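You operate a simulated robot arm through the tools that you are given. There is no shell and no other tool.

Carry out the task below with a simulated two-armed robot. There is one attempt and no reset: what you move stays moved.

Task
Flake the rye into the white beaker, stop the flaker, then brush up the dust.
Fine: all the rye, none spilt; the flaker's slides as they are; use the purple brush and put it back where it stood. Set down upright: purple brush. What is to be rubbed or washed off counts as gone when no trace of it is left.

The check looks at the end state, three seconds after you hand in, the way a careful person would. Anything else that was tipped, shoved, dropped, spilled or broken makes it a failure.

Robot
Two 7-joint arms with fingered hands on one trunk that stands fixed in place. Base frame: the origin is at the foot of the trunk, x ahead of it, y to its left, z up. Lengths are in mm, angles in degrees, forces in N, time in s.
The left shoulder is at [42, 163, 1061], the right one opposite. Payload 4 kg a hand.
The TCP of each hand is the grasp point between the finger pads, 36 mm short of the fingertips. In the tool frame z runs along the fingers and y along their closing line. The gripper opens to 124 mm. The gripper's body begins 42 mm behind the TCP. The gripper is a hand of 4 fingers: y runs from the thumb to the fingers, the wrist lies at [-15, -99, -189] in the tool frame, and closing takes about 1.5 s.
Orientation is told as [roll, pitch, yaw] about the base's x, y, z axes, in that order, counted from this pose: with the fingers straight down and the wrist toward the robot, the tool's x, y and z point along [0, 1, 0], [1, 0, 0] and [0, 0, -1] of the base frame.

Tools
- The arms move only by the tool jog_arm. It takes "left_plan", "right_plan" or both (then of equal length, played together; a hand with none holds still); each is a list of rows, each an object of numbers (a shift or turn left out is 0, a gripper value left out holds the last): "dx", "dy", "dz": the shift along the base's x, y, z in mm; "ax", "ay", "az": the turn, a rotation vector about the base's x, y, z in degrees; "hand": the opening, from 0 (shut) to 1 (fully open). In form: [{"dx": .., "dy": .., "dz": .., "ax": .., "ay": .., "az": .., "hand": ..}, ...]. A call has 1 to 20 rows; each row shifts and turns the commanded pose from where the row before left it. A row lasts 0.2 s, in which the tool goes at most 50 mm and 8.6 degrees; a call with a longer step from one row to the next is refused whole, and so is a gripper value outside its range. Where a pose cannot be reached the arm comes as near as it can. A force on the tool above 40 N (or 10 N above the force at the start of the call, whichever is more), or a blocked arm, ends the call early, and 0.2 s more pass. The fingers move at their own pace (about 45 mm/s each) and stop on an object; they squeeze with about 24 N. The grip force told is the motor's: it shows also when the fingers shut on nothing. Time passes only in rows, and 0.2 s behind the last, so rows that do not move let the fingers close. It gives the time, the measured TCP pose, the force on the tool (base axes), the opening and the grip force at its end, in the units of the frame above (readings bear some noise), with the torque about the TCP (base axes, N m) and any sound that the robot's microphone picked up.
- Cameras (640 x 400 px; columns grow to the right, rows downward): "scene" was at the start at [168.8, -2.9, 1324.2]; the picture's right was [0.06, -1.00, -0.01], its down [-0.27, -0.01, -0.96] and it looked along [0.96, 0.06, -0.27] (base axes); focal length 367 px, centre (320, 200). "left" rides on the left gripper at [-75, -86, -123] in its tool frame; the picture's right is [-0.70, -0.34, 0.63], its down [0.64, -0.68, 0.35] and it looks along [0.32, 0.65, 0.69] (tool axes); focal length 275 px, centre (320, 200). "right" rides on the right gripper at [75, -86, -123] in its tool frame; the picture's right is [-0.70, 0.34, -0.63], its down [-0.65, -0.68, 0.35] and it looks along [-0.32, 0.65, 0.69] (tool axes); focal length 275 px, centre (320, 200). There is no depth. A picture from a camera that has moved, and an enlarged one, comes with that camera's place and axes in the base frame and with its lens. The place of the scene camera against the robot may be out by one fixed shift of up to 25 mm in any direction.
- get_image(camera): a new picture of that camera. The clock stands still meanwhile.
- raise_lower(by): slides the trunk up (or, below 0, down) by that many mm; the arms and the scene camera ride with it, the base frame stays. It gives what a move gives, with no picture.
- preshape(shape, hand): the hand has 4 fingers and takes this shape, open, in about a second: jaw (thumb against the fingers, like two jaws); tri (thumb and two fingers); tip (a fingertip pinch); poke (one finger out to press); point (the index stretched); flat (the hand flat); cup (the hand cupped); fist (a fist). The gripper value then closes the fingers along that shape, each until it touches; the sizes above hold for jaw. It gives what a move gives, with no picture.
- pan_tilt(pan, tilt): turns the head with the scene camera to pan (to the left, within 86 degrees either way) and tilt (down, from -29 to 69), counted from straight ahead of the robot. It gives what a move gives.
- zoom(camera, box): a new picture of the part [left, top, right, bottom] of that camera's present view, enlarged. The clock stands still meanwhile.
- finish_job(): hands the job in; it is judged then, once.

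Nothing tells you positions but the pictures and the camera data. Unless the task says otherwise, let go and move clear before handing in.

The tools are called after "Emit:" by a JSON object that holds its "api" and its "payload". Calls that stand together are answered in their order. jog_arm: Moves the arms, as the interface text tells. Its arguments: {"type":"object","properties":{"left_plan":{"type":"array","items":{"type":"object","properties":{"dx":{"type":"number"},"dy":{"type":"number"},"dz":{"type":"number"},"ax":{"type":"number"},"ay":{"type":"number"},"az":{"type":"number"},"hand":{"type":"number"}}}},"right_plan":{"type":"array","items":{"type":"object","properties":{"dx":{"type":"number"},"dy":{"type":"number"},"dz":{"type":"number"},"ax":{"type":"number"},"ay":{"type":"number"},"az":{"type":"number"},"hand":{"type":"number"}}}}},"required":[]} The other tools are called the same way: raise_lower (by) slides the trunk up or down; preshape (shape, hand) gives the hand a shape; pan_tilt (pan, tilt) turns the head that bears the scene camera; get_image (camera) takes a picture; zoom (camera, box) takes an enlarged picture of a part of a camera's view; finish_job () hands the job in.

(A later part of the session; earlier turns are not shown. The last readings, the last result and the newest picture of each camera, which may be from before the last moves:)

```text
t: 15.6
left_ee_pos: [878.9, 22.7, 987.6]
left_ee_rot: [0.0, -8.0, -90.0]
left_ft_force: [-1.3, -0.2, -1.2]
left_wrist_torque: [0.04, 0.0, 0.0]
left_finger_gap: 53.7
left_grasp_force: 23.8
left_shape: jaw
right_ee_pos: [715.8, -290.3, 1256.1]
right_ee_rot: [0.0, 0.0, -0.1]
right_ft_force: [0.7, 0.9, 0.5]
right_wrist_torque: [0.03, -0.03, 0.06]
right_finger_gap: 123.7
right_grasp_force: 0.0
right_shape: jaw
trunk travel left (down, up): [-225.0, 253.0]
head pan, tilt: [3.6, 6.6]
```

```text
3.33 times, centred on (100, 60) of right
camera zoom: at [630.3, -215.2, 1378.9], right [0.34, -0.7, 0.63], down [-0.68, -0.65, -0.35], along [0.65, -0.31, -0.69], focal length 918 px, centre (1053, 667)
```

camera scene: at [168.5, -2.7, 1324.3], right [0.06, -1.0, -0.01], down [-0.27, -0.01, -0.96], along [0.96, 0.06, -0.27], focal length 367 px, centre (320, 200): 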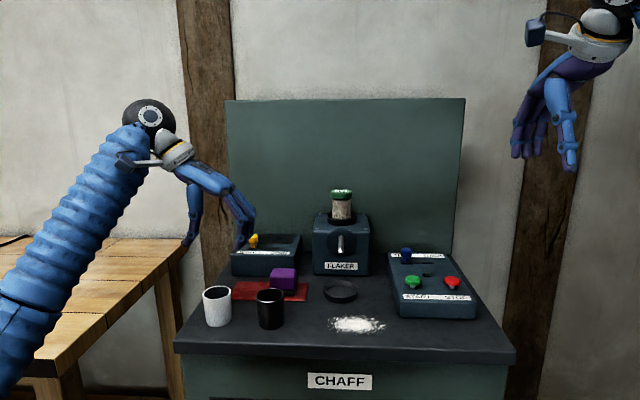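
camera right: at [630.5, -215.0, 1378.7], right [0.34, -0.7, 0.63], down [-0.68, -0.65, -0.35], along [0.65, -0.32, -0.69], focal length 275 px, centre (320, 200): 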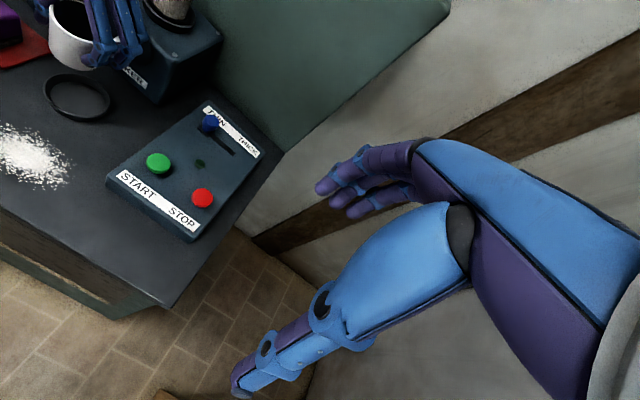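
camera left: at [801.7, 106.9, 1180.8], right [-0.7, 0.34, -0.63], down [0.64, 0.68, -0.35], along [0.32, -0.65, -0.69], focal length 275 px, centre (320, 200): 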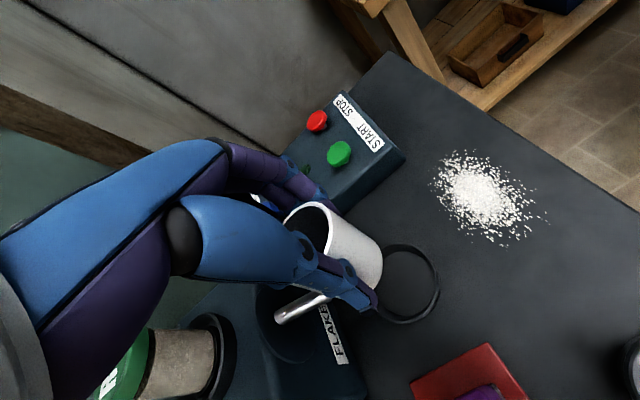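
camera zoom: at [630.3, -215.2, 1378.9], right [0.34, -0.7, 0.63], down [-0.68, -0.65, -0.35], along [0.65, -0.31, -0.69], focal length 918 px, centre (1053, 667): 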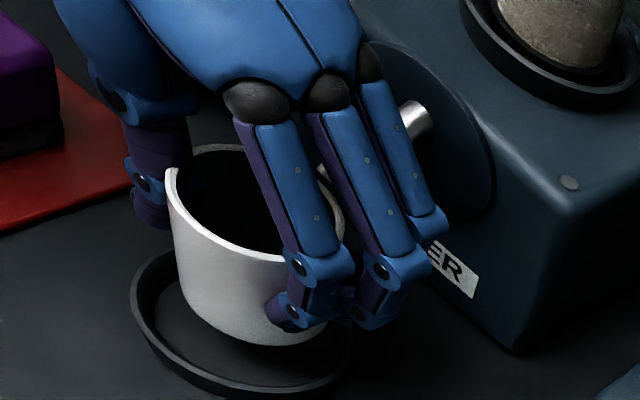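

The beaker is about 2–3 mm to the right of the ring centre, so I'll shift +3 in y and keep lowering in small steps until it touches down.

Emit:
{"api": "jog_arm", "payload": {"left_plan": [{"dy": 3, "dz": -5}, {"dz": -6}, {"dz": -4}, {"dz": -3}, {"dz": -2}, {"dz": -2}, {"dz": -1.5}, {}]}}

Emit:
{"api": "zoom", "payload": {"camera": "scene", "box": [300, 210, 380, 310]}}

Emit:
{"api": "zoom", "payload": {"camera": "left", "box": [250, 180, 450, 340]}}

Emit:
{"api": "zoom", "payload": {"camera": "right", "box": [20, 0, 180, 120]}}

```text
t: 17.4
left_ee_pos: [878.4, 25.8, 962.4]
left_ee_rot: [0.0, -8.0, -90.0]
left_ft_force: [-0.6, 1.0, -2.8]
left_wrist_torque: [0.03, 0.07, -0.01]
left_finger_gap: 53.8
left_grasp_force: 23.7
left_shape: jaw
right_ee_pos: [716.0, -289.1, 1255.1]
right_ee_rot: [-0.1, 0.1, 0.0]
right_ft_force: [-0.1, -0.5, 0.4]
right_wrist_torque: [-0.04, 0.0, 0.02]
right_finger_gap: 123.5
right_grasp_force: 0.1
right_shape: jaw
trunk travel left (down, up): [-225.0, 253.0]
head pan, tilt: [3.6, 6.6]
```

```text
4.00 times, centred on (340, 260) of scene
camera zoom: at [169.0, -3.1, 1324.1], right [0.06, -1.0, -0.01], down [-0.27, -0.01, -0.96], along [0.96, 0.06, -0.27], focal length 1467 px, centre (240, -40)
```

zoom: 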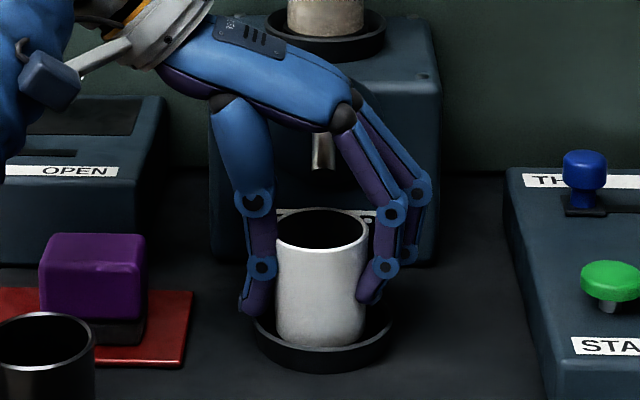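

```text
2.50 times, centred on (350, 260) of left
camera zoom: at [804.0, 127.6, 1073.2], right [-0.7, 0.25, -0.67], down [0.64, 0.63, -0.44], along [0.32, -0.74, -0.6], focal length 688 px, centre (245, 50)
```

zoom: 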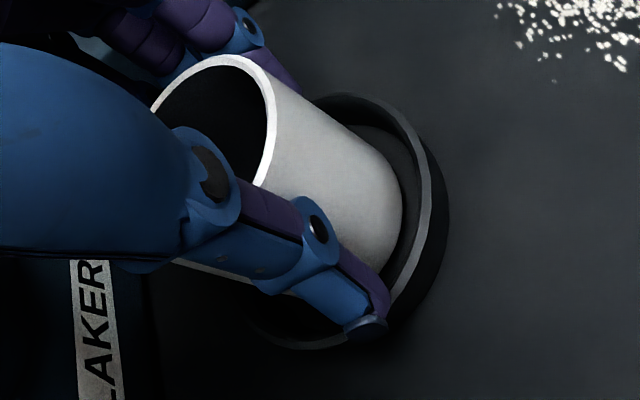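

```text
3.33 times, centred on (100, 60) of right
camera zoom: at [630.6, -215.2, 1378.6], right [0.34, -0.7, 0.63], down [-0.68, -0.65, -0.35], along [0.65, -0.31, -0.69], focal length 918 px, centre (1053, 667)
```

zoom: 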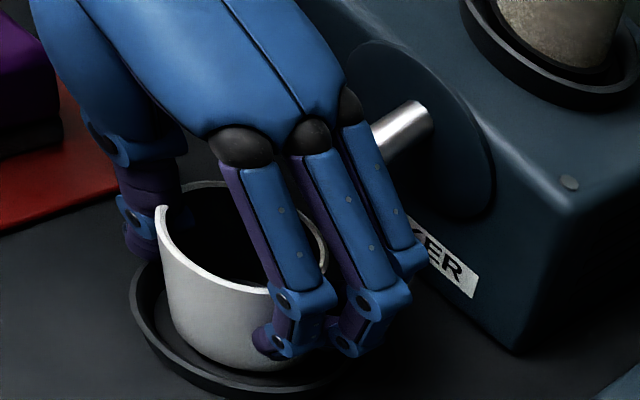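

Emit:
{"api": "jog_arm", "payload": {"left_plan": [{"dz": -1}, {"dz": -1}, {"dz": -1}, {}]}}

Emit:
{"api": "zoom", "payload": {"camera": "left", "box": [300, 210, 450, 340]}}

Emit:
{"api": "zoom", "payload": {"camera": "scene", "box": [310, 240, 370, 310]}}

```text
t: 18.4
left_ee_pos: [877.9, 26.2, 960.0]
left_ee_rot: [0.1, -7.9, -89.9]
left_ft_force: [0.2, 0.1, 1.6]
left_wrist_torque: [0.02, -0.01, -0.01]
left_finger_gap: 53.6
left_grasp_force: 23.9
left_shape: jaw
right_ee_pos: [715.5, -290.3, 1256.2]
right_ee_rot: [0.0, 0.1, 0.1]
right_ft_force: [0.0, -0.7, -1.1]
right_wrist_torque: [0.03, -0.06, -0.01]
right_finger_gap: 123.8
right_grasp_force: 0.0
right_shape: jaw
trunk travel left (down, up): [-225.0, 253.0]
head pan, tilt: [3.6, 6.6]
```

```text
3.08 times, centred on (375, 275) of left
camera zoom: at [803.8, 127.8, 1070.0], right [-0.7, 0.24, -0.67], down [0.64, 0.63, -0.44], along [0.32, -0.74, -0.59], focal length 847 px, centre (151, -31)
```

zoom: 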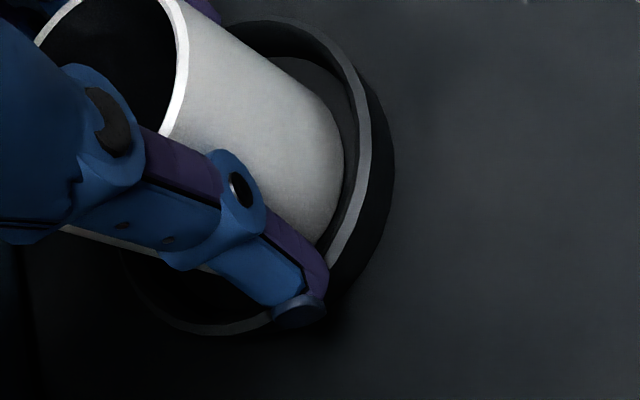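

```text
5.71 times, centred on (340, 275) of scene
camera zoom: at [168.9, -3.1, 1324.2], right [0.06, -1.0, -0.01], down [-0.27, -0.01, -0.96], along [0.96, 0.06, -0.27], focal length 2095 px, centre (206, -229)
```

zoom: 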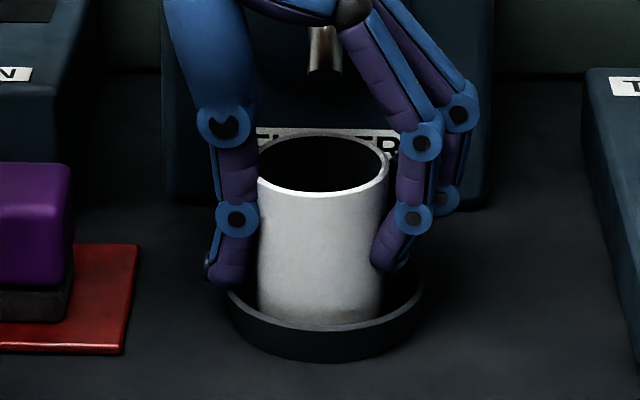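

Emit:
{"api": "jog_arm", "payload": {"left_plan": [{"dz": -1}, {}]}}

```text
t: 19.0
left_ee_pos: [876.8, 26.0, 959.7]
left_ee_rot: [0.0, -8.0, -90.0]
left_ft_force: [1.1, -2.1, 5.5]
left_wrist_torque: [-0.07, -0.02, 0.03]
left_finger_gap: 53.6
left_grasp_force: 24.3
left_shape: jaw
right_ee_pos: [716.2, -289.0, 1256.2]
right_ee_rot: [0.1, -0.1, 0.0]
right_ft_force: [0.0, -1.1, -0.5]
right_wrist_torque: [-0.03, 0.01, 0.02]
right_finger_gap: 123.8
right_grasp_force: 0.0
right_shape: jaw
trunk travel left (down, up): [-225.0, 253.0]
head pan, tilt: [3.6, 6.6]
```

The base is resting on the ring floor. I'll open gradually.

Emit:
{"api": "jog_arm", "payload": {"left_plan": [{"hand": 0.46}, {"hand": 0.5}, {"hand": 0.55}, {"hand": 0.6}, {"hand": 0.66}, {"hand": 0.7}, {}, {}]}}

Emit:
{"api": "zoom", "payload": {"camera": "scene", "box": [300, 210, 380, 310]}}

Emit:
{"api": "zoom", "payload": {"camera": "left", "box": [250, 180, 450, 340]}}

Emit:
{"api": "zoom", "payload": {"camera": "right", "box": [20, 0, 180, 120]}}

```text
t: 20.8
left_ee_pos: [878.2, 26.3, 959.1]
left_ee_rot: [0.0, -8.0, -90.0]
left_ft_force: [0.5, -0.2, 0.1]
left_wrist_torque: [-0.04, 0.01, 0.01]
left_finger_gap: 86.6
left_grasp_force: 0.1
left_shape: jaw
right_ee_pos: [716.7, -289.2, 1255.9]
right_ee_rot: [0.0, -0.1, 0.0]
right_ft_force: [-0.4, -0.8, 0.3]
right_wrist_torque: [-0.01, 0.01, 0.02]
right_finger_gap: 123.6
right_grasp_force: 0.1
right_shape: jaw
trunk travel left (down, up): [-225.0, 253.0]
head pan, tilt: [3.6, 6.6]
```

```text
4.00 times, centred on (340, 260) of scene
camera zoom: at [168.9, -3.0, 1324.1], right [0.06, -1.0, -0.01], down [-0.27, -0.01, -0.96], along [0.96, 0.06, -0.27], focal length 1467 px, centre (240, -40)
```

zoom: 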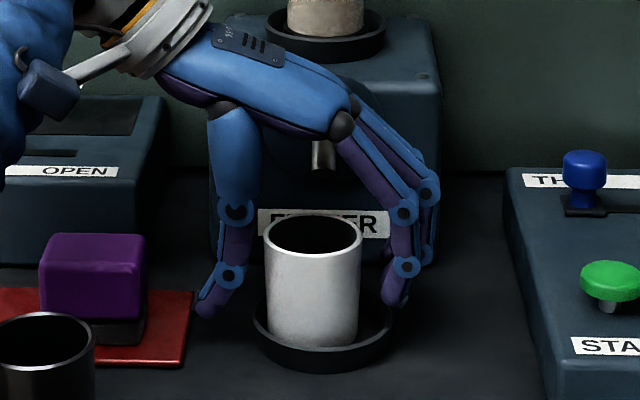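

```text
2.50 times, centred on (350, 260) of left
camera zoom: at [803.7, 128.3, 1069.0], right [-0.7, 0.25, -0.67], down [0.64, 0.63, -0.44], along [0.32, -0.74, -0.59], focal length 688 px, centre (245, 50)
```

zoom: 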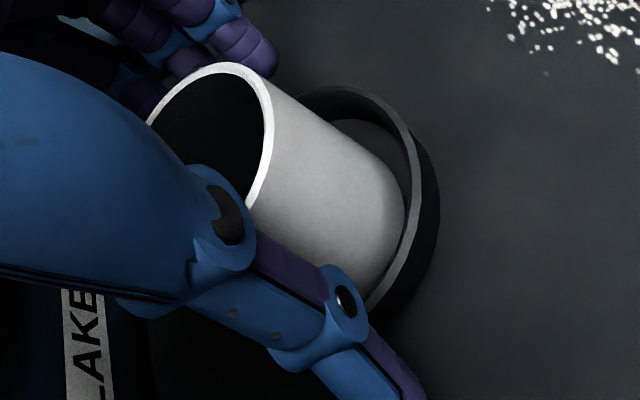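

```text
3.33 times, centred on (100, 60) of right
camera zoom: at [630.5, -215.2, 1378.6], right [0.34, -0.7, 0.63], down [-0.68, -0.65, -0.35], along [0.65, -0.31, -0.69], focal length 918 px, centre (1053, 667)
```

zoom: 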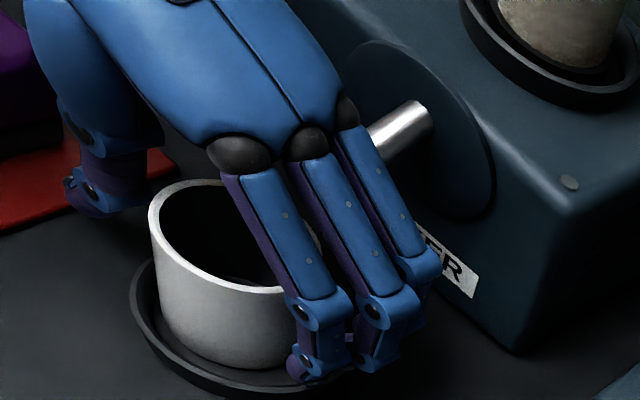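

The beaker stands upright in the ring, sitting a little left of centre. I'll lift the hand straight up and check the beaker's position against the spout.

Emit:
{"api": "jog_arm", "payload": {"left_plan": [{"dz": 8}, {"dz": 15}, {"dz": 25}, {"dz": 30}, {"dz": 30}, {"dx": -10, "dy": 30, "dz": 20}, {"dx": -20, "dy": 30, "ax": 4}, {"dx": -20, "dy": 30, "ax": 4}, {}]}}

Emit:
{"api": "get_image", "payload": {"camera": "left"}}

Emit:
{"api": "zoom", "payload": {"camera": "scene", "box": [300, 210, 380, 310]}}

Emit:
{"api": "zoom", "payload": {"camera": "right", "box": [20, 0, 180, 120]}}

```text
t: 22.8
left_ee_pos: [828.8, 114.2, 1087.5]
left_ee_rot: [-0.1, 0.1, -89.9]
left_ft_force: [0.2, 0.2, 0.4]
left_wrist_torque: [0.0, 0.0, 0.01]
left_finger_gap: 86.7
left_grasp_force: 0.0
left_shape: jaw
right_ee_pos: [714.8, -290.0, 1255.8]
right_ee_rot: [0.0, 0.1, 0.0]
right_ft_force: [0.8, -0.7, 0.1]
right_wrist_torque: [0.01, -0.04, 0.0]
right_finger_gap: 123.7
right_grasp_force: 0.1
right_shape: jaw
trunk travel left (down, up): [-225.0, 253.0]
head pan, tilt: [3.6, 6.6]
```

```text
taken
camera left: at [754.4, 199.5, 1210.8], right [-0.7, 0.34, -0.63], down [0.64, 0.68, -0.35], along [0.32, -0.65, -0.69], focal length 275 px, centre (320, 200)
```

left: 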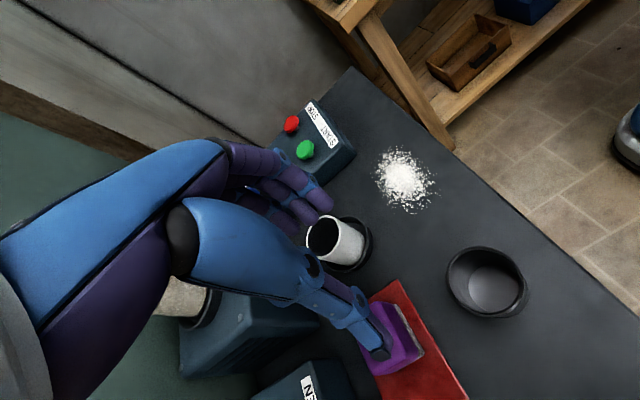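

```text
4.00 times, centred on (340, 260) of scene
camera zoom: at [169.2, -3.7, 1324.1], right [0.06, -1.0, -0.01], down [-0.27, -0.01, -0.96], along [0.96, 0.06, -0.27], focal length 1467 px, centre (240, -40)
```

zoom: 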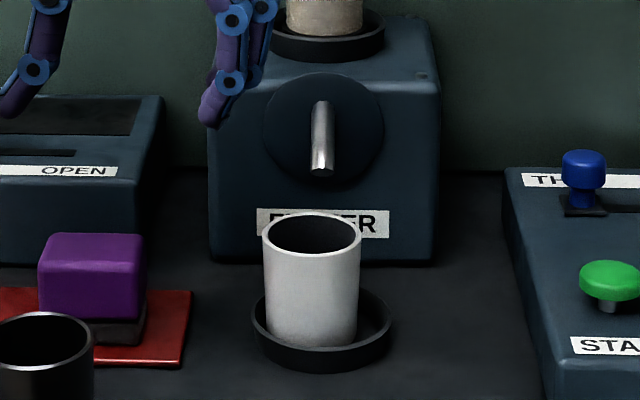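

```text
3.33 times, centred on (100, 60) of right
camera zoom: at [630.9, -215.9, 1378.3], right [0.34, -0.7, 0.63], down [-0.68, -0.65, -0.35], along [0.65, -0.31, -0.69], focal length 918 px, centre (1053, 667)
```

zoom: 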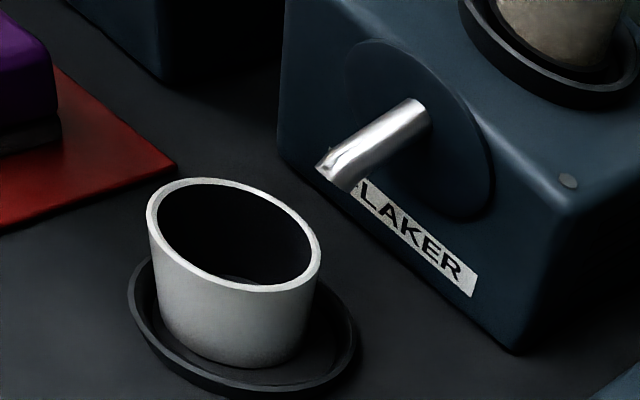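

The beaker is upright in the ring at about (883.5, 16.5), rim z about 967. The spout tip is at x 926, y 13, so I want it a few mm closer to the spout and more central. I'll try the left hand's "poke" shape for a gentle nudge and look at its finger geometry first.

Emit:
{"api": "preshape", "payload": {"shape": "poke", "hand": "left"}}

Emit:
{"api": "get_image", "payload": {"camera": "left"}}

Emit:
{"api": "zoom", "payload": {"camera": "scene", "box": [200, 100, 400, 300]}}

Emit:
{"api": "zoom", "payload": {"camera": "right", "box": [0, 0, 160, 120]}}

```text
t: 23.7
left_ee_pos: [829.6, 113.9, 1087.3]
left_ee_rot: [0.0, -0.1, -90.0]
left_ft_force: [-0.7, 0.2, -0.1]
left_wrist_torque: [0.0, 0.02, -0.01]
left_finger_gap: 0.0
left_grasp_force: 0.0
left_shape: poke
right_ee_pos: [716.2, -290.1, 1256.5]
right_ee_rot: [0.0, 0.0, 0.0]
right_ft_force: [1.1, -0.8, 0.4]
right_wrist_torque: [-0.04, 0.02, -0.02]
right_finger_gap: 123.7
right_grasp_force: 0.0
right_shape: jaw
trunk travel left (down, up): [-225.0, 253.0]
head pan, tilt: [3.6, 6.6]
```

```text
taken
camera left: at [754.3, 200.2, 1211.0], right [-0.7, 0.34, -0.63], down [0.64, 0.68, -0.35], along [0.32, -0.65, -0.69], focal length 275 px, centre (320, 200)
```

left: 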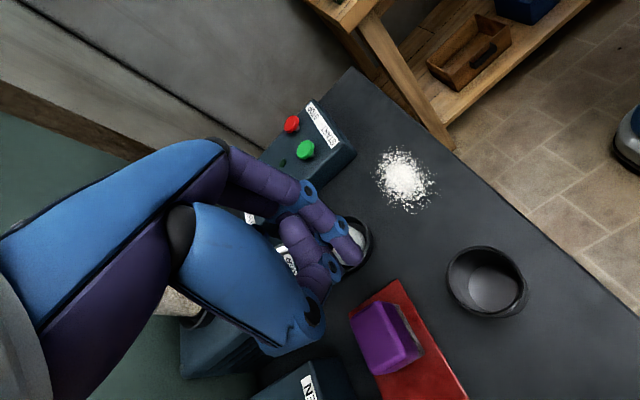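

```text
2.00 times, centred on (300, 200) of scene
camera zoom: at [168.9, -3.0, 1324.1], right [0.06, -1.0, -0.01], down [-0.27, -0.01, -0.96], along [0.96, 0.06, -0.27], focal length 733 px, centre (360, 200)
```

zoom: 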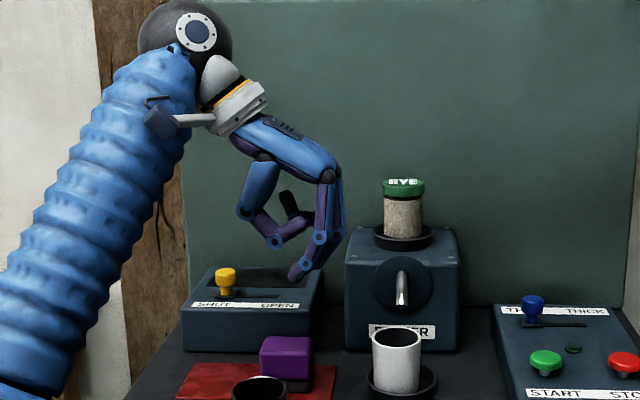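

```text
3.33 times, centred on (80, 60) of right
camera zoom: at [630.6, -215.2, 1378.6], right [0.34, -0.7, 0.63], down [-0.68, -0.65, -0.35], along [0.65, -0.31, -0.69], focal length 918 px, centre (1120, 667)
```

zoom: 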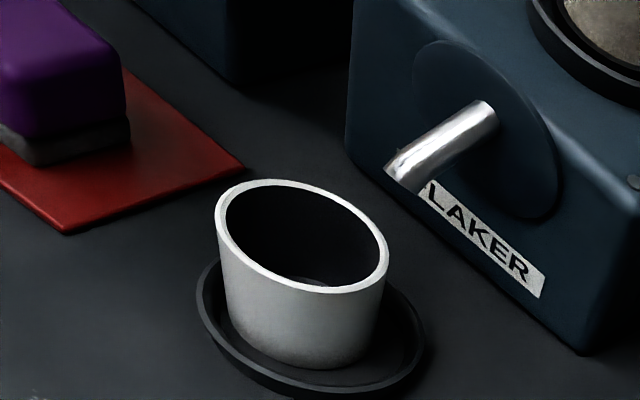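

The poke fingertip is nearly on the TCP axis, about 36 mm below it. I'll tilt the hand so the tip leads, then push the beaker low down and gently toward the spout and ring centre.

Emit:
{"api": "jog_arm", "payload": {"left_plan": [{"dx": 2, "dy": -25, "ay": -5}, {"dx": 2, "dy": -26, "ay": -5}, {"dy": -25, "ay": -5}, {"dz": -20}, {"dz": -25}, {"dz": -25}, {}]}}

Emit:
{"api": "zoom", "payload": {"camera": "left", "box": [250, 170, 450, 330]}}

Emit:
{"api": "zoom", "payload": {"camera": "scene", "box": [280, 190, 400, 310]}}

Emit:
{"api": "zoom", "payload": {"camera": "right", "box": [0, 0, 160, 120]}}

```text
t: 25.3
left_ee_pos: [833.3, 40.1, 1020.4]
left_ee_rot: [15.0, 0.0, -89.9]
left_ft_force: [0.5, 0.3, 0.1]
left_wrist_torque: [0.05, 0.0, -0.02]
left_finger_gap: 0.0
left_grasp_force: 0.0
left_shape: poke
right_ee_pos: [715.2, -289.4, 1256.9]
right_ee_rot: [0.0, -0.1, 0.0]
right_ft_force: [0.3, -0.6, -0.6]
right_wrist_torque: [-0.04, -0.04, 0.01]
right_finger_gap: 123.6
right_grasp_force: 0.0
right_shape: jaw
trunk travel left (down, up): [-225.0, 253.0]
head pan, tilt: [3.6, 6.6]
```

```text
2.50 times, centred on (350, 250) of left
camera zoom: at [730.0, 127.4, 1119.6], right [-0.51, 0.34, -0.79], down [0.71, 0.68, -0.17], along [0.48, -0.65, -0.59], focal length 688 px, centre (245, 75)
```

zoom: 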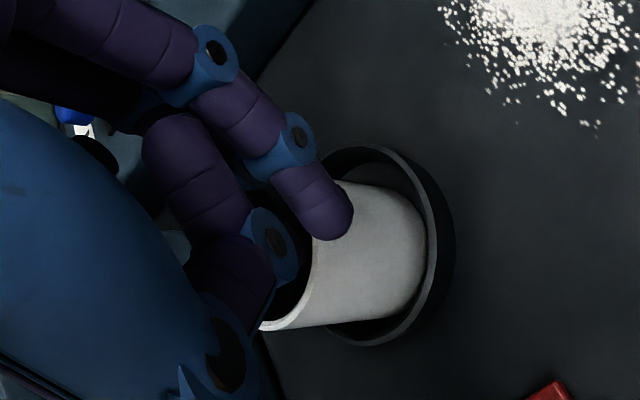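

```text
3.33 times, centred on (340, 250) of scene
camera zoom: at [168.5, -3.3, 1324.3], right [0.06, -1.0, -0.01], down [-0.27, -0.01, -0.96], along [0.96, 0.06, -0.27], focal length 1222 px, centre (253, 33)
```

zoom: 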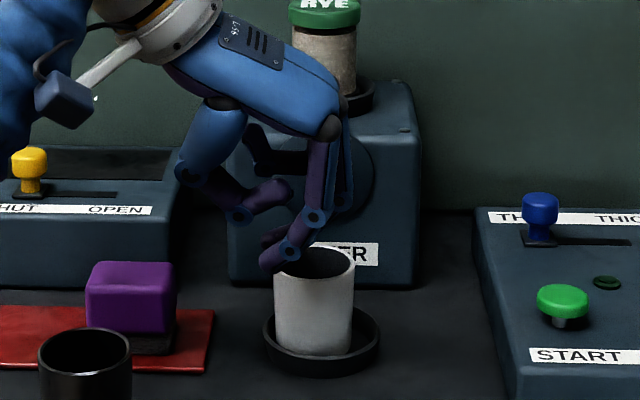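

```text
3.33 times, centred on (80, 60) of right
camera zoom: at [630.1, -215.5, 1378.9], right [0.34, -0.7, 0.63], down [-0.68, -0.65, -0.35], along [0.65, -0.31, -0.69], focal length 918 px, centre (1120, 667)
```

zoom: 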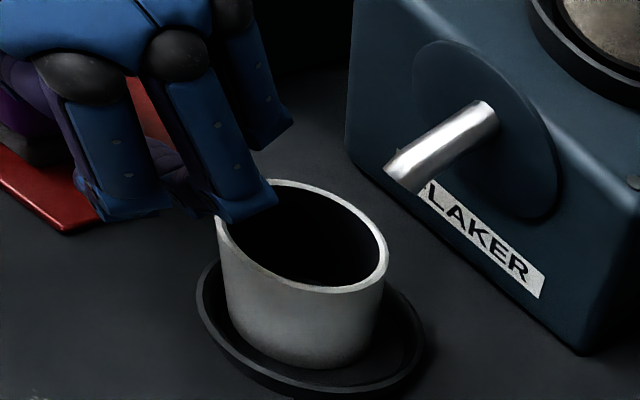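

From here I can see the curled middle finger would foul the rim if I went lower. The beaker is already seated inside the ring and upright, so I'll skip the nudge and back the left hand away. The right hand then takes the poke shape.

Emit:
{"api": "jog_arm", "payload": {"left_plan": [{"dz": 20}, {"dz": 30}, {"dx": -10, "dy": 25, "dz": 25, "ay": 5}, {"dx": -15, "dy": 40, "dz": 15, "ay": 5}, {"dx": -15, "dy": 45, "ay": 5}, {"dx": -15, "dy": 45}, {"dx": -15, "dy": 45}, {"dx": -15, "dy": 45}, {}]}}

Emit:
{"api": "preshape", "payload": {"shape": "poke", "hand": "right"}}

Emit:
{"api": "get_image", "payload": {"camera": "right"}}

Emit:
{"api": "get_image", "payload": {"camera": "scene"}}

```text
t: 27.3
left_ee_pos: [748.4, 286.2, 1107.0]
left_ee_rot: [-0.1, 0.0, -90.1]
left_ft_force: [-0.5, 0.5, 0.3]
left_wrist_torque: [0.01, 0.0, -0.02]
left_finger_gap: 0.0
left_grasp_force: 0.0
left_shape: poke
right_ee_pos: [715.1, -288.7, 1254.8]
right_ee_rot: [0.0, 0.1, 0.0]
right_ft_force: [0.6, 0.1, -0.8]
right_wrist_torque: [0.09, 0.02, -0.04]
right_finger_gap: 123.5
right_grasp_force: 0.1
right_shape: jaw
trunk travel left (down, up): [-225.0, 253.0]
head pan, tilt: [3.6, 6.6]
```

```text
t: 28.2
left_ee_pos: [748.4, 286.6, 1106.8]
left_ee_rot: [0.1, -0.1, -90.0]
left_ft_force: [-0.2, 0.3, 0.5]
left_wrist_torque: [0.03, 0.0, 0.0]
left_finger_gap: 0.0
left_grasp_force: 0.0
left_shape: poke
right_ee_pos: [715.5, -289.8, 1255.3]
right_ee_rot: [-0.1, -0.1, 0.0]
right_ft_force: [0.7, -0.1, 1.2]
right_wrist_torque: [0.01, -0.03, -0.01]
right_finger_gap: 0.0
right_grasp_force: 0.1
right_shape: poke
trunk travel left (down, up): [-225.0, 253.0]
head pan, tilt: [3.6, 6.6]
```

```text
taken
camera right: at [630.6, -215.1, 1378.6], right [0.34, -0.7, 0.63], down [-0.68, -0.65, -0.35], along [0.65, -0.32, -0.69], focal length 275 px, centre (320, 200)
```

right: 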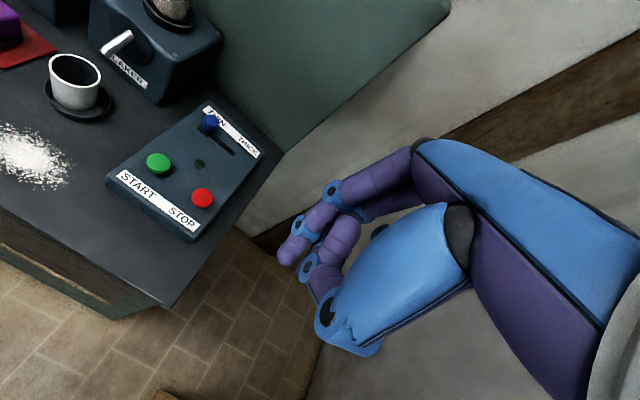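

```text
taken
camera scene: at [168.9, -3.0, 1324.1], right [0.06, -1.0, -0.01], down [-0.27, -0.01, -0.96], along [0.96, 0.06, -0.27], focal length 367 px, centre (320, 200)
```

scene: 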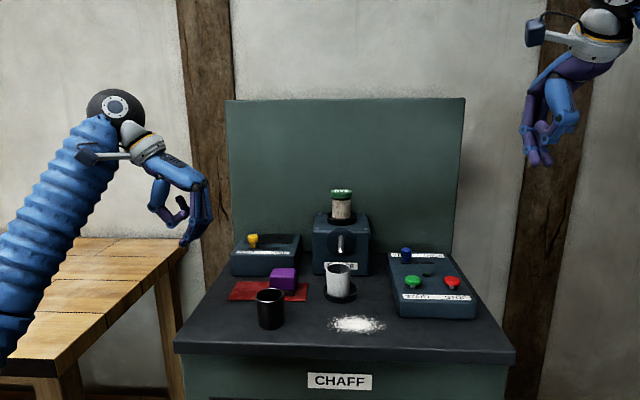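

The right fingertip is about (+5…8, +5, -34) from its TCP. Next I'll bring it above START at about (855, -140, 959).

Emit:
{"api": "jog_arm", "payload": {"right_plan": [{"dx": 15, "dy": 15, "dz": -25}, {"dx": 22, "dy": 25, "dz": -32}, {"dx": 24, "dy": 27, "dz": -32}, {"dx": 24, "dy": 27, "dz": -32}, {"dx": 24, "dy": 27, "dz": -32}, {"dx": 25, "dy": 23, "dz": -40}, {}]}}

Emit:
{"api": "get_image", "payload": {"camera": "right"}}

Emit:
{"api": "zoom", "payload": {"camera": "scene", "box": [340, 170, 500, 330]}}

```text
refused: row 6 steps farther than a row can; nothing moved
```

```text
taken
camera right: at [630.6, -215.1, 1378.6], right [0.34, -0.7, 0.63], down [-0.68, -0.65, -0.35], along [0.65, -0.32, -0.69], focal length 275 px, centre (320, 200)
```

right: 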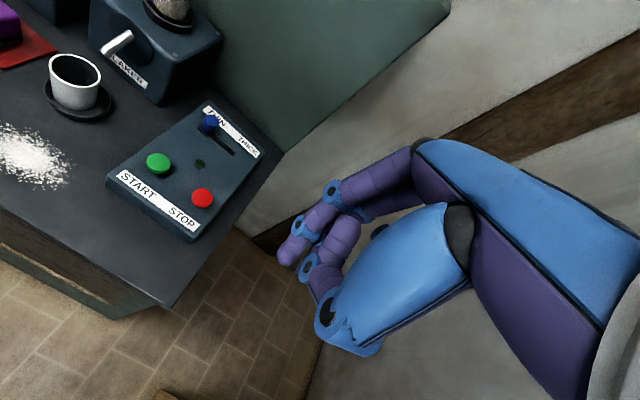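

```text
2.50 times, centred on (420, 250) of scene
camera zoom: at [168.9, -3.0, 1324.1], right [0.06, -1.0, -0.01], down [-0.27, -0.01, -0.96], along [0.96, 0.06, -0.27], focal length 917 px, centre (70, 75)
```

zoom: 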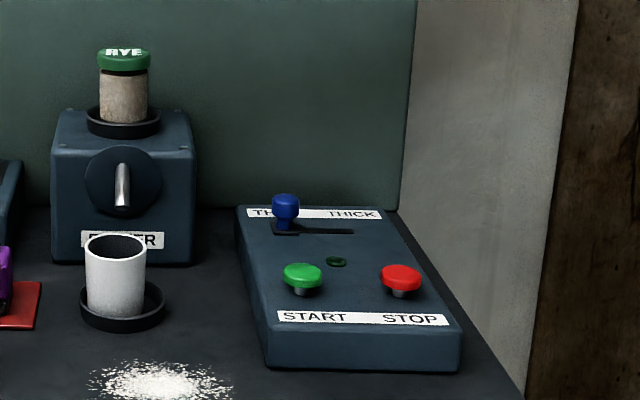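

One row was too long, so I'll resend with smaller steps.

Emit:
{"api": "jog_arm", "payload": {"right_plan": [{"dx": 15, "dy": 15, "dz": -25}, {"dx": 22, "dy": 24, "dz": -32}, {"dx": 22, "dy": 24, "dz": -32}, {"dx": 22, "dy": 24, "dz": -32}, {"dx": 22, "dy": 24, "dz": -32}, {"dx": 20, "dy": 20, "dz": -28}, {"dx": 11, "dy": 13, "dz": -14}, {}]}}

Emit:
{"api": "get_image", "payload": {"camera": "right"}}

Emit:
{"api": "zoom", "payload": {"camera": "scene", "box": [340, 170, 500, 330]}}

```text
t: 30.0
left_ee_pos: [746.9, 286.8, 1107.5]
left_ee_rot: [0.1, 0.0, -90.0]
left_ft_force: [-0.1, 0.7, 0.7]
left_wrist_torque: [0.02, 0.01, -0.02]
left_finger_gap: 0.1
left_grasp_force: 0.0
left_shape: poke
right_ee_pos: [849.9, -140.9, 1061.2]
right_ee_rot: [0.0, 0.0, 0.0]
right_ft_force: [-0.1, 0.4, 0.8]
right_wrist_torque: [-0.01, -0.01, -0.02]
right_finger_gap: 0.2
right_grasp_force: 0.1
right_shape: poke
trunk travel left (down, up): [-225.0, 253.0]
head pan, tilt: [3.6, 6.6]
```

```text
taken
camera right: at [764.0, -67.8, 1184.0], right [0.34, -0.7, 0.63], down [-0.68, -0.65, -0.35], along [0.65, -0.31, -0.69], focal length 275 px, centre (320, 200)
```

right: 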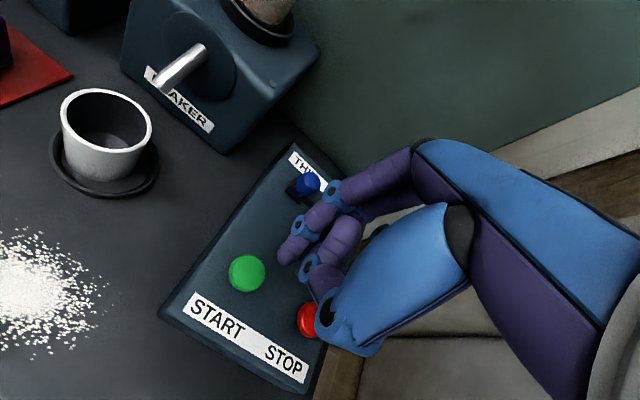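

```text
2.50 times, centred on (420, 250) of scene
camera zoom: at [168.7, -3.0, 1324.2], right [0.06, -1.0, -0.01], down [-0.27, -0.01, -0.96], along [0.96, 0.06, -0.27], focal length 917 px, centre (70, 75)
```

zoom: 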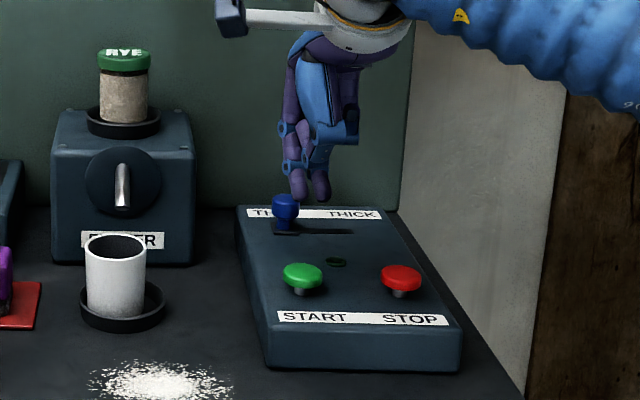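

Emit:
{"api": "zoom", "payload": {"camera": "right", "box": [20, 30, 220, 210]}}

Emit:
{"api": "zoom", "payload": {"camera": "right", "box": [220, 160, 380, 320]}}

Emit:
{"api": "zoom", "payload": {"camera": "scene", "box": [380, 180, 480, 300]}}

```text
2.22 times, centred on (120, 120) of right
camera zoom: at [764.0, -67.8, 1184.0], right [0.34, -0.7, 0.63], down [-0.68, -0.65, -0.35], along [0.65, -0.31, -0.69], focal length 612 px, centre (764, 378)
```

zoom: 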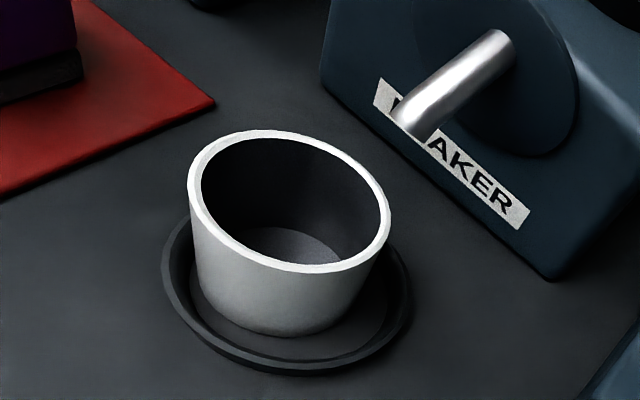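

```text
2.50 times, centred on (300, 240) of right
camera zoom: at [764.0, -67.8, 1184.0], right [0.34, -0.7, 0.63], down [-0.68, -0.65, -0.35], along [0.65, -0.31, -0.69], focal length 688 px, centre (370, 100)
```

zoom: 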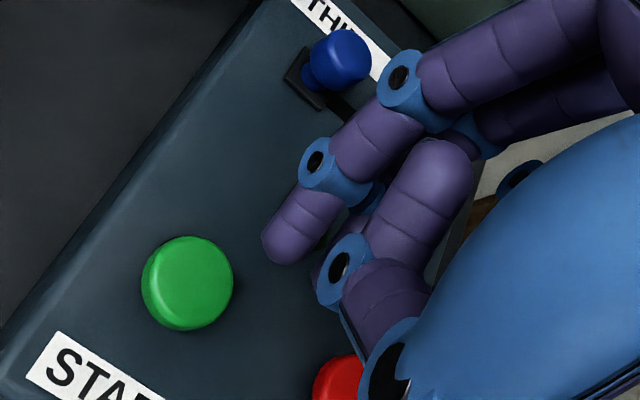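

```text
3.33 times, centred on (430, 240) of scene
camera zoom: at [168.7, -3.0, 1324.2], right [0.06, -1.0, -0.01], down [-0.27, -0.01, -0.96], along [0.96, 0.06, -0.27], focal length 1222 px, centre (-47, 67)
```

zoom: 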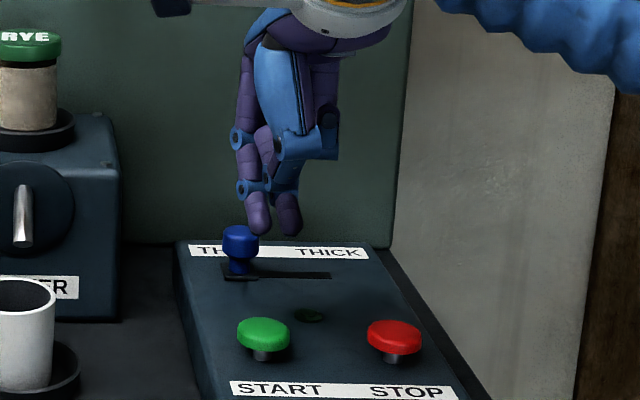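

The beaker rim is confirmed at (884, 17.5, 965), seated inside the ring. Now I'll fine-align the finger over START and come down closer.

Emit:
{"api": "jog_arm", "payload": {"right_plan": [{"dx": 3, "dy": -5, "dz": -15}, {"dz": -15}, {"dz": -15}, {}]}}

Emit:
{"api": "zoom", "payload": {"camera": "right", "box": [200, 160, 360, 320]}}

Emit:
{"api": "zoom", "payload": {"camera": "scene", "box": [380, 180, 480, 300]}}

```text
t: 31.0
left_ee_pos: [748.4, 287.0, 1107.8]
left_ee_rot: [0.1, 0.0, -90.0]
left_ft_force: [-0.2, -0.3, -1.1]
left_wrist_torque: [-0.01, 0.01, 0.03]
left_finger_gap: 0.0
left_grasp_force: 0.1
left_shape: poke
right_ee_pos: [853.3, -149.3, 1015.4]
right_ee_rot: [0.1, 0.1, 0.1]
right_ft_force: [-0.5, -0.2, -0.1]
right_wrist_torque: [0.0, 0.0, -0.01]
right_finger_gap: 0.0
right_grasp_force: 0.1
right_shape: poke
trunk travel left (down, up): [-225.0, 253.0]
head pan, tilt: [3.6, 6.6]
```

```text
2.50 times, centred on (280, 240) of right
camera zoom: at [768.0, -75.2, 1138.5], right [0.34, -0.7, 0.63], down [-0.68, -0.65, -0.35], along [0.65, -0.32, -0.69], focal length 688 px, centre (420, 100)
```

zoom: 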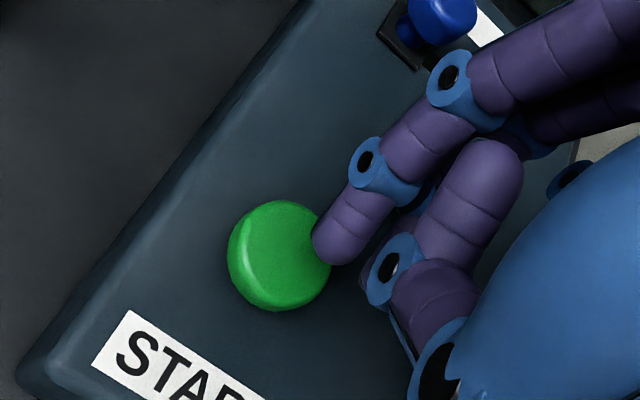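

```text
3.33 times, centred on (430, 240) of scene
camera zoom: at [168.7, -2.6, 1324.2], right [0.06, -1.0, -0.01], down [-0.27, -0.01, -0.96], along [0.96, 0.06, -0.27], focal length 1222 px, centre (-47, 67)
```

zoom: 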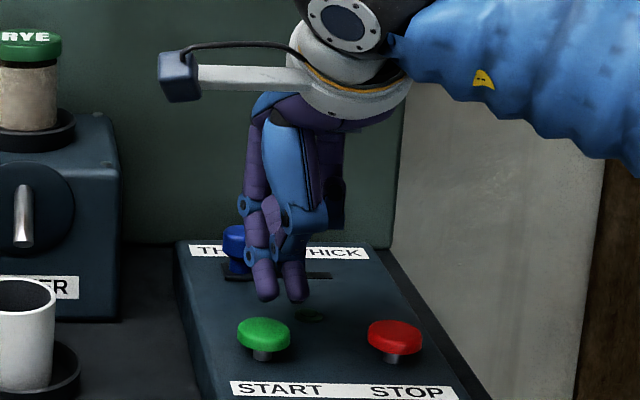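

The finger is nearly over START, a few mm to the right of it. I'll shift +3 in y and press in small steps, listening for the motor.

Emit:
{"api": "jog_arm", "payload": {"right_plan": [{"dy": 3, "dz": -10}, {"dz": -6}, {"dz": -3}, {"dz": -2}, {}]}}

Emit:
{"api": "zoom", "payload": {"camera": "right", "box": [200, 160, 360, 320]}}

Emit:
{"api": "zoom", "payload": {"camera": "scene", "box": [380, 180, 480, 300]}}

```text
t: 32.2
left_ee_pos: [748.2, 285.4, 1106.4]
left_ee_rot: [0.1, 0.0, -90.0]
left_ft_force: [0.3, 0.3, -0.1]
left_wrist_torque: [-0.02, 0.02, 0.01]
left_finger_gap: 0.0
left_grasp_force: 0.0
left_shape: poke
right_ee_pos: [853.8, -147.5, 995.6]
right_ee_rot: [0.0, 0.0, 0.0]
right_ft_force: [0.7, 0.2, 1.9]
right_wrist_torque: [0.0, -0.01, 0.02]
right_finger_gap: 0.0
right_grasp_force: 0.1
right_shape: poke
trunk travel left (down, up): [-225.0, 253.0]
head pan, tilt: [3.6, 6.6]
```

```text
2.50 times, centred on (280, 240) of right
camera zoom: at [768.0, -73.5, 1118.4], right [0.34, -0.7, 0.63], down [-0.68, -0.65, -0.35], along [0.65, -0.32, -0.69], focal length 688 px, centre (420, 100)
```

zoom: 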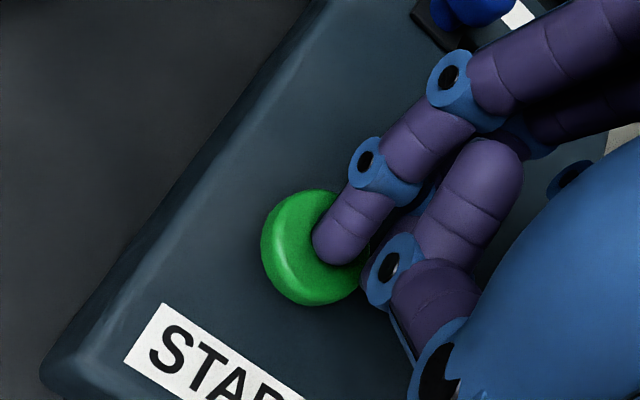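

```text
3.33 times, centred on (430, 240) of scene
camera zoom: at [168.8, -2.8, 1324.2], right [0.06, -1.0, -0.01], down [-0.27, -0.01, -0.96], along [0.96, 0.06, -0.27], focal length 1222 px, centre (-47, 67)
```

zoom: 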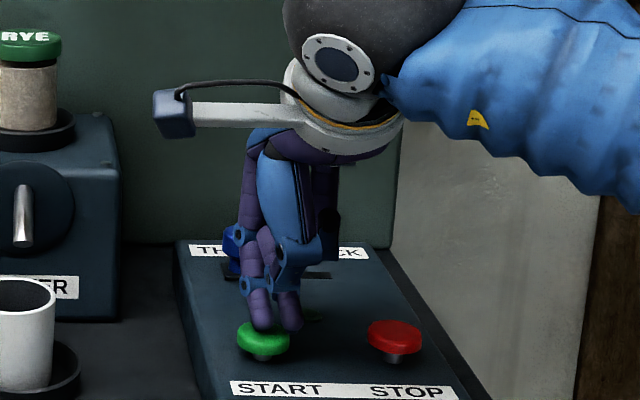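

The fingertip is on the button and in just the right place, so I'll press further.

Emit:
{"api": "jog_arm", "payload": {"right_plan": [{"dz": -2}, {"dz": -2}, {"dz": -1}]}}

Emit:
{"api": "zoom", "payload": {"camera": "scene", "box": [300, 180, 480, 310]}}

```text
t: 33.0
left_ee_pos: [747.3, 287.8, 1108.0]
left_ee_rot: [0.0, 0.0, -90.0]
left_ft_force: [-0.6, 0.2, 0.3]
left_wrist_torque: [0.0, -0.01, 0.05]
left_finger_gap: 0.1
left_grasp_force: 0.1
left_shape: poke
right_ee_pos: [853.1, -146.9, 992.0]
right_ee_rot: [0.0, -0.1, 0.0]
right_ft_force: [1.4, -1.3, 6.9]
right_wrist_torque: [-0.01, -0.06, -0.01]
right_finger_gap: 0.2
right_grasp_force: 0.1
right_shape: poke
trunk travel left (down, up): [-225.0, 253.0]
head pan, tilt: [3.6, 6.6]
heard: click
```

```text
3.08 times, centred on (390, 245) of scene
camera zoom: at [168.4, -2.9, 1324.3], right [0.06, -1.0, -0.01], down [-0.27, -0.01, -0.96], along [0.96, 0.06, -0.27], focal length 1128 px, centre (105, 62)
```

zoom: 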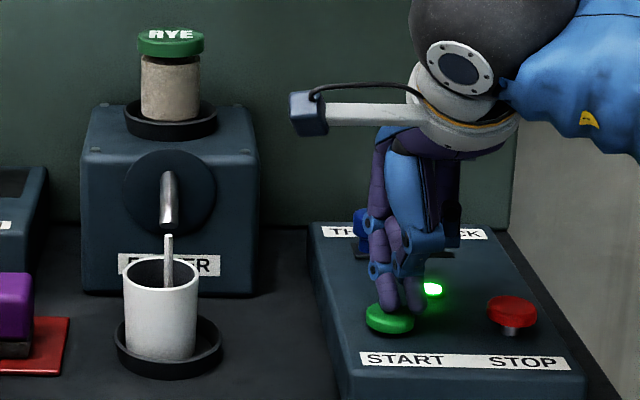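

It clicked, the lamp is green, and a stream is flowing into the beaker. I'll lift off and look at where the stream lands.

Emit:
{"api": "jog_arm", "payload": {"right_plan": [{"dz": 10}]}}

Emit:
{"api": "zoom", "payload": {"camera": "scene", "box": [310, 180, 380, 310]}}

Emit:
{"api": "zoom", "payload": {"camera": "right", "box": [0, 0, 240, 220]}}

```text
t: 33.4
left_ee_pos: [747.9, 287.8, 1107.2]
left_ee_rot: [0.0, 0.0, -90.1]
left_ft_force: [-0.4, -0.4, 0.0]
left_wrist_torque: [0.02, 0.0, -0.02]
left_finger_gap: 0.0
left_grasp_force: 0.0
left_shape: poke
right_ee_pos: [851.3, -146.5, 1000.3]
right_ee_rot: [0.0, 0.1, 0.1]
right_ft_force: [0.0, 0.8, -0.7]
right_wrist_torque: [-0.02, -0.02, 0.0]
right_finger_gap: 0.0
right_grasp_force: 0.1
right_shape: poke
trunk travel left (down, up): [-225.0, 253.0]
head pan, tilt: [3.6, 6.6]
```

```text
3.08 times, centred on (345, 245) of scene
camera zoom: at [168.7, -2.7, 1324.1], right [0.06, -1.0, -0.01], down [-0.27, -0.01, -0.96], along [0.96, 0.06, -0.27], focal length 1128 px, centre (243, 62)
```

zoom: 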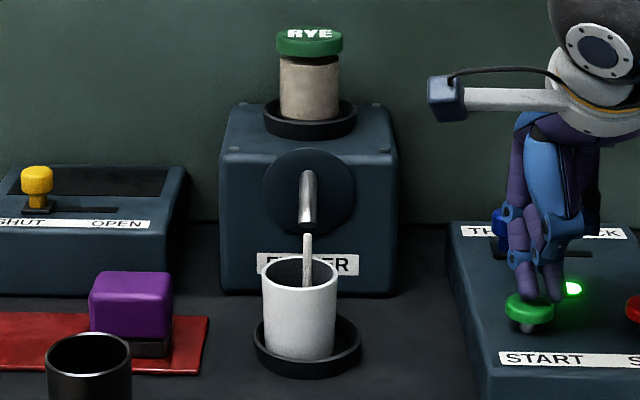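

```text
1.82 times, centred on (120, 110) of right
camera zoom: at [765.9, -73.0, 1122.7], right [0.34, -0.7, 0.63], down [-0.68, -0.65, -0.34], along [0.65, -0.31, -0.69], focal length 500 px, centre (684, 364)
```

zoom: 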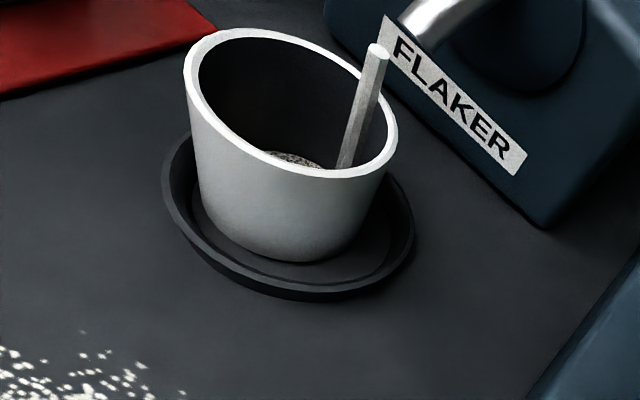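

The stream falls inside the beaker mouth and flakes are collecting there. I'll move the finger over STOP while watching the jar.

Emit:
{"api": "jog_arm", "payload": {"right_plan": [{"dz": 20}, {"dy": -27}, {"dy": -27}, {"dy": -27}, {}]}}

Emit:
{"api": "zoom", "payload": {"camera": "scene", "box": [300, 170, 480, 310]}}

Emit:
{"api": "zoom", "payload": {"camera": "right", "box": [200, 160, 360, 320]}}

```text
t: 34.6
left_ee_pos: [748.4, 287.3, 1106.9]
left_ee_rot: [0.1, 0.0, -90.0]
left_ft_force: [-0.3, 0.4, -0.2]
left_wrist_torque: [0.01, 0.04, 0.03]
left_finger_gap: 0.3
left_grasp_force: 0.0
left_shape: poke
right_ee_pos: [853.3, -228.4, 1020.5]
right_ee_rot: [-0.1, 0.1, 0.1]
right_ft_force: [0.4, -0.1, -0.2]
right_wrist_torque: [0.01, -0.01, -0.01]
right_finger_gap: 0.2
right_grasp_force: 0.1
right_shape: poke
trunk travel left (down, up): [-225.0, 253.0]
head pan, tilt: [3.6, 6.6]
```

```text
2.86 times, centred on (390, 240) of scene
camera zoom: at [169.0, -2.2, 1324.1], right [0.06, -1.0, -0.01], down [-0.27, -0.01, -0.96], along [0.96, 0.06, -0.27], focal length 1048 px, centre (120, 86)
```

zoom: 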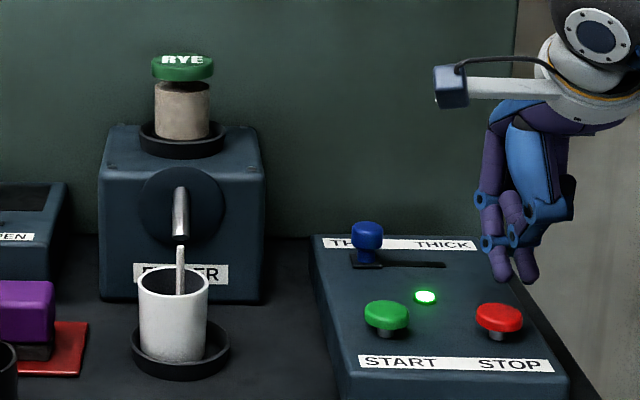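

```text
2.50 times, centred on (280, 240) of right
camera zoom: at [768.4, -154.1, 1143.3], right [0.34, -0.7, 0.63], down [-0.68, -0.65, -0.35], along [0.65, -0.32, -0.69], focal length 688 px, centre (420, 100)
```

zoom: 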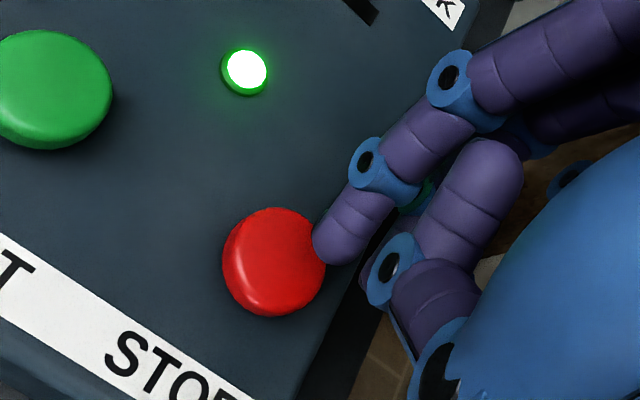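

The rye level is dropping. I'll hover just above STOP and let it run.

Emit:
{"api": "jog_arm", "payload": {"right_plan": [{"dy": 2, "dz": -10}, {"dz": -5}, {}, {}, {}, {}, {}, {}, {}, {}]}}

Emit:
{"api": "zoom", "payload": {"camera": "scene", "box": [310, 180, 390, 310]}}

Emit:
{"api": "zoom", "payload": {"camera": "right", "box": [200, 160, 360, 320]}}

```text
t: 36.8
left_ee_pos: [746.2, 286.3, 1107.3]
left_ee_rot: [0.0, 0.0, -90.0]
left_ft_force: [0.3, -0.2, 0.1]
left_wrist_torque: [0.0, -0.03, 0.01]
left_finger_gap: 0.0
left_grasp_force: 0.1
left_shape: poke
right_ee_pos: [852.5, -227.0, 1005.2]
right_ee_rot: [0.0, 0.0, 0.0]
right_ft_force: [-0.3, 0.3, 0.2]
right_wrist_torque: [-0.02, 0.04, -0.01]
right_finger_gap: 0.0
right_grasp_force: 0.0
right_shape: poke
trunk travel left (down, up): [-225.0, 253.0]
head pan, tilt: [3.6, 6.6]
```

```text
3.08 times, centred on (350, 245) of scene
camera zoom: at [168.9, -2.9, 1324.1], right [0.06, -1.0, -0.01], down [-0.27, -0.01, -0.96], along [0.96, 0.06, -0.27], focal length 1128 px, centre (228, 62)
```

zoom: 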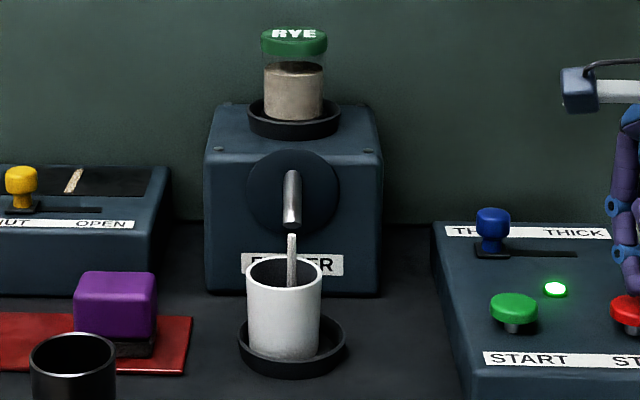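

```text
2.50 times, centred on (280, 240) of right
camera zoom: at [767.0, -153.1, 1127.8], right [0.34, -0.7, 0.63], down [-0.68, -0.65, -0.35], along [0.65, -0.32, -0.69], focal length 688 px, centre (420, 100)
```

zoom: 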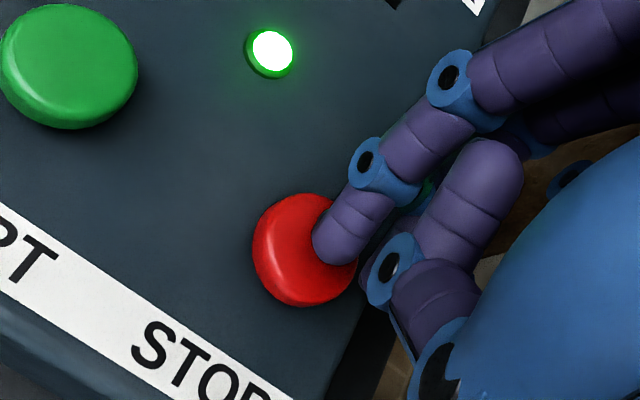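

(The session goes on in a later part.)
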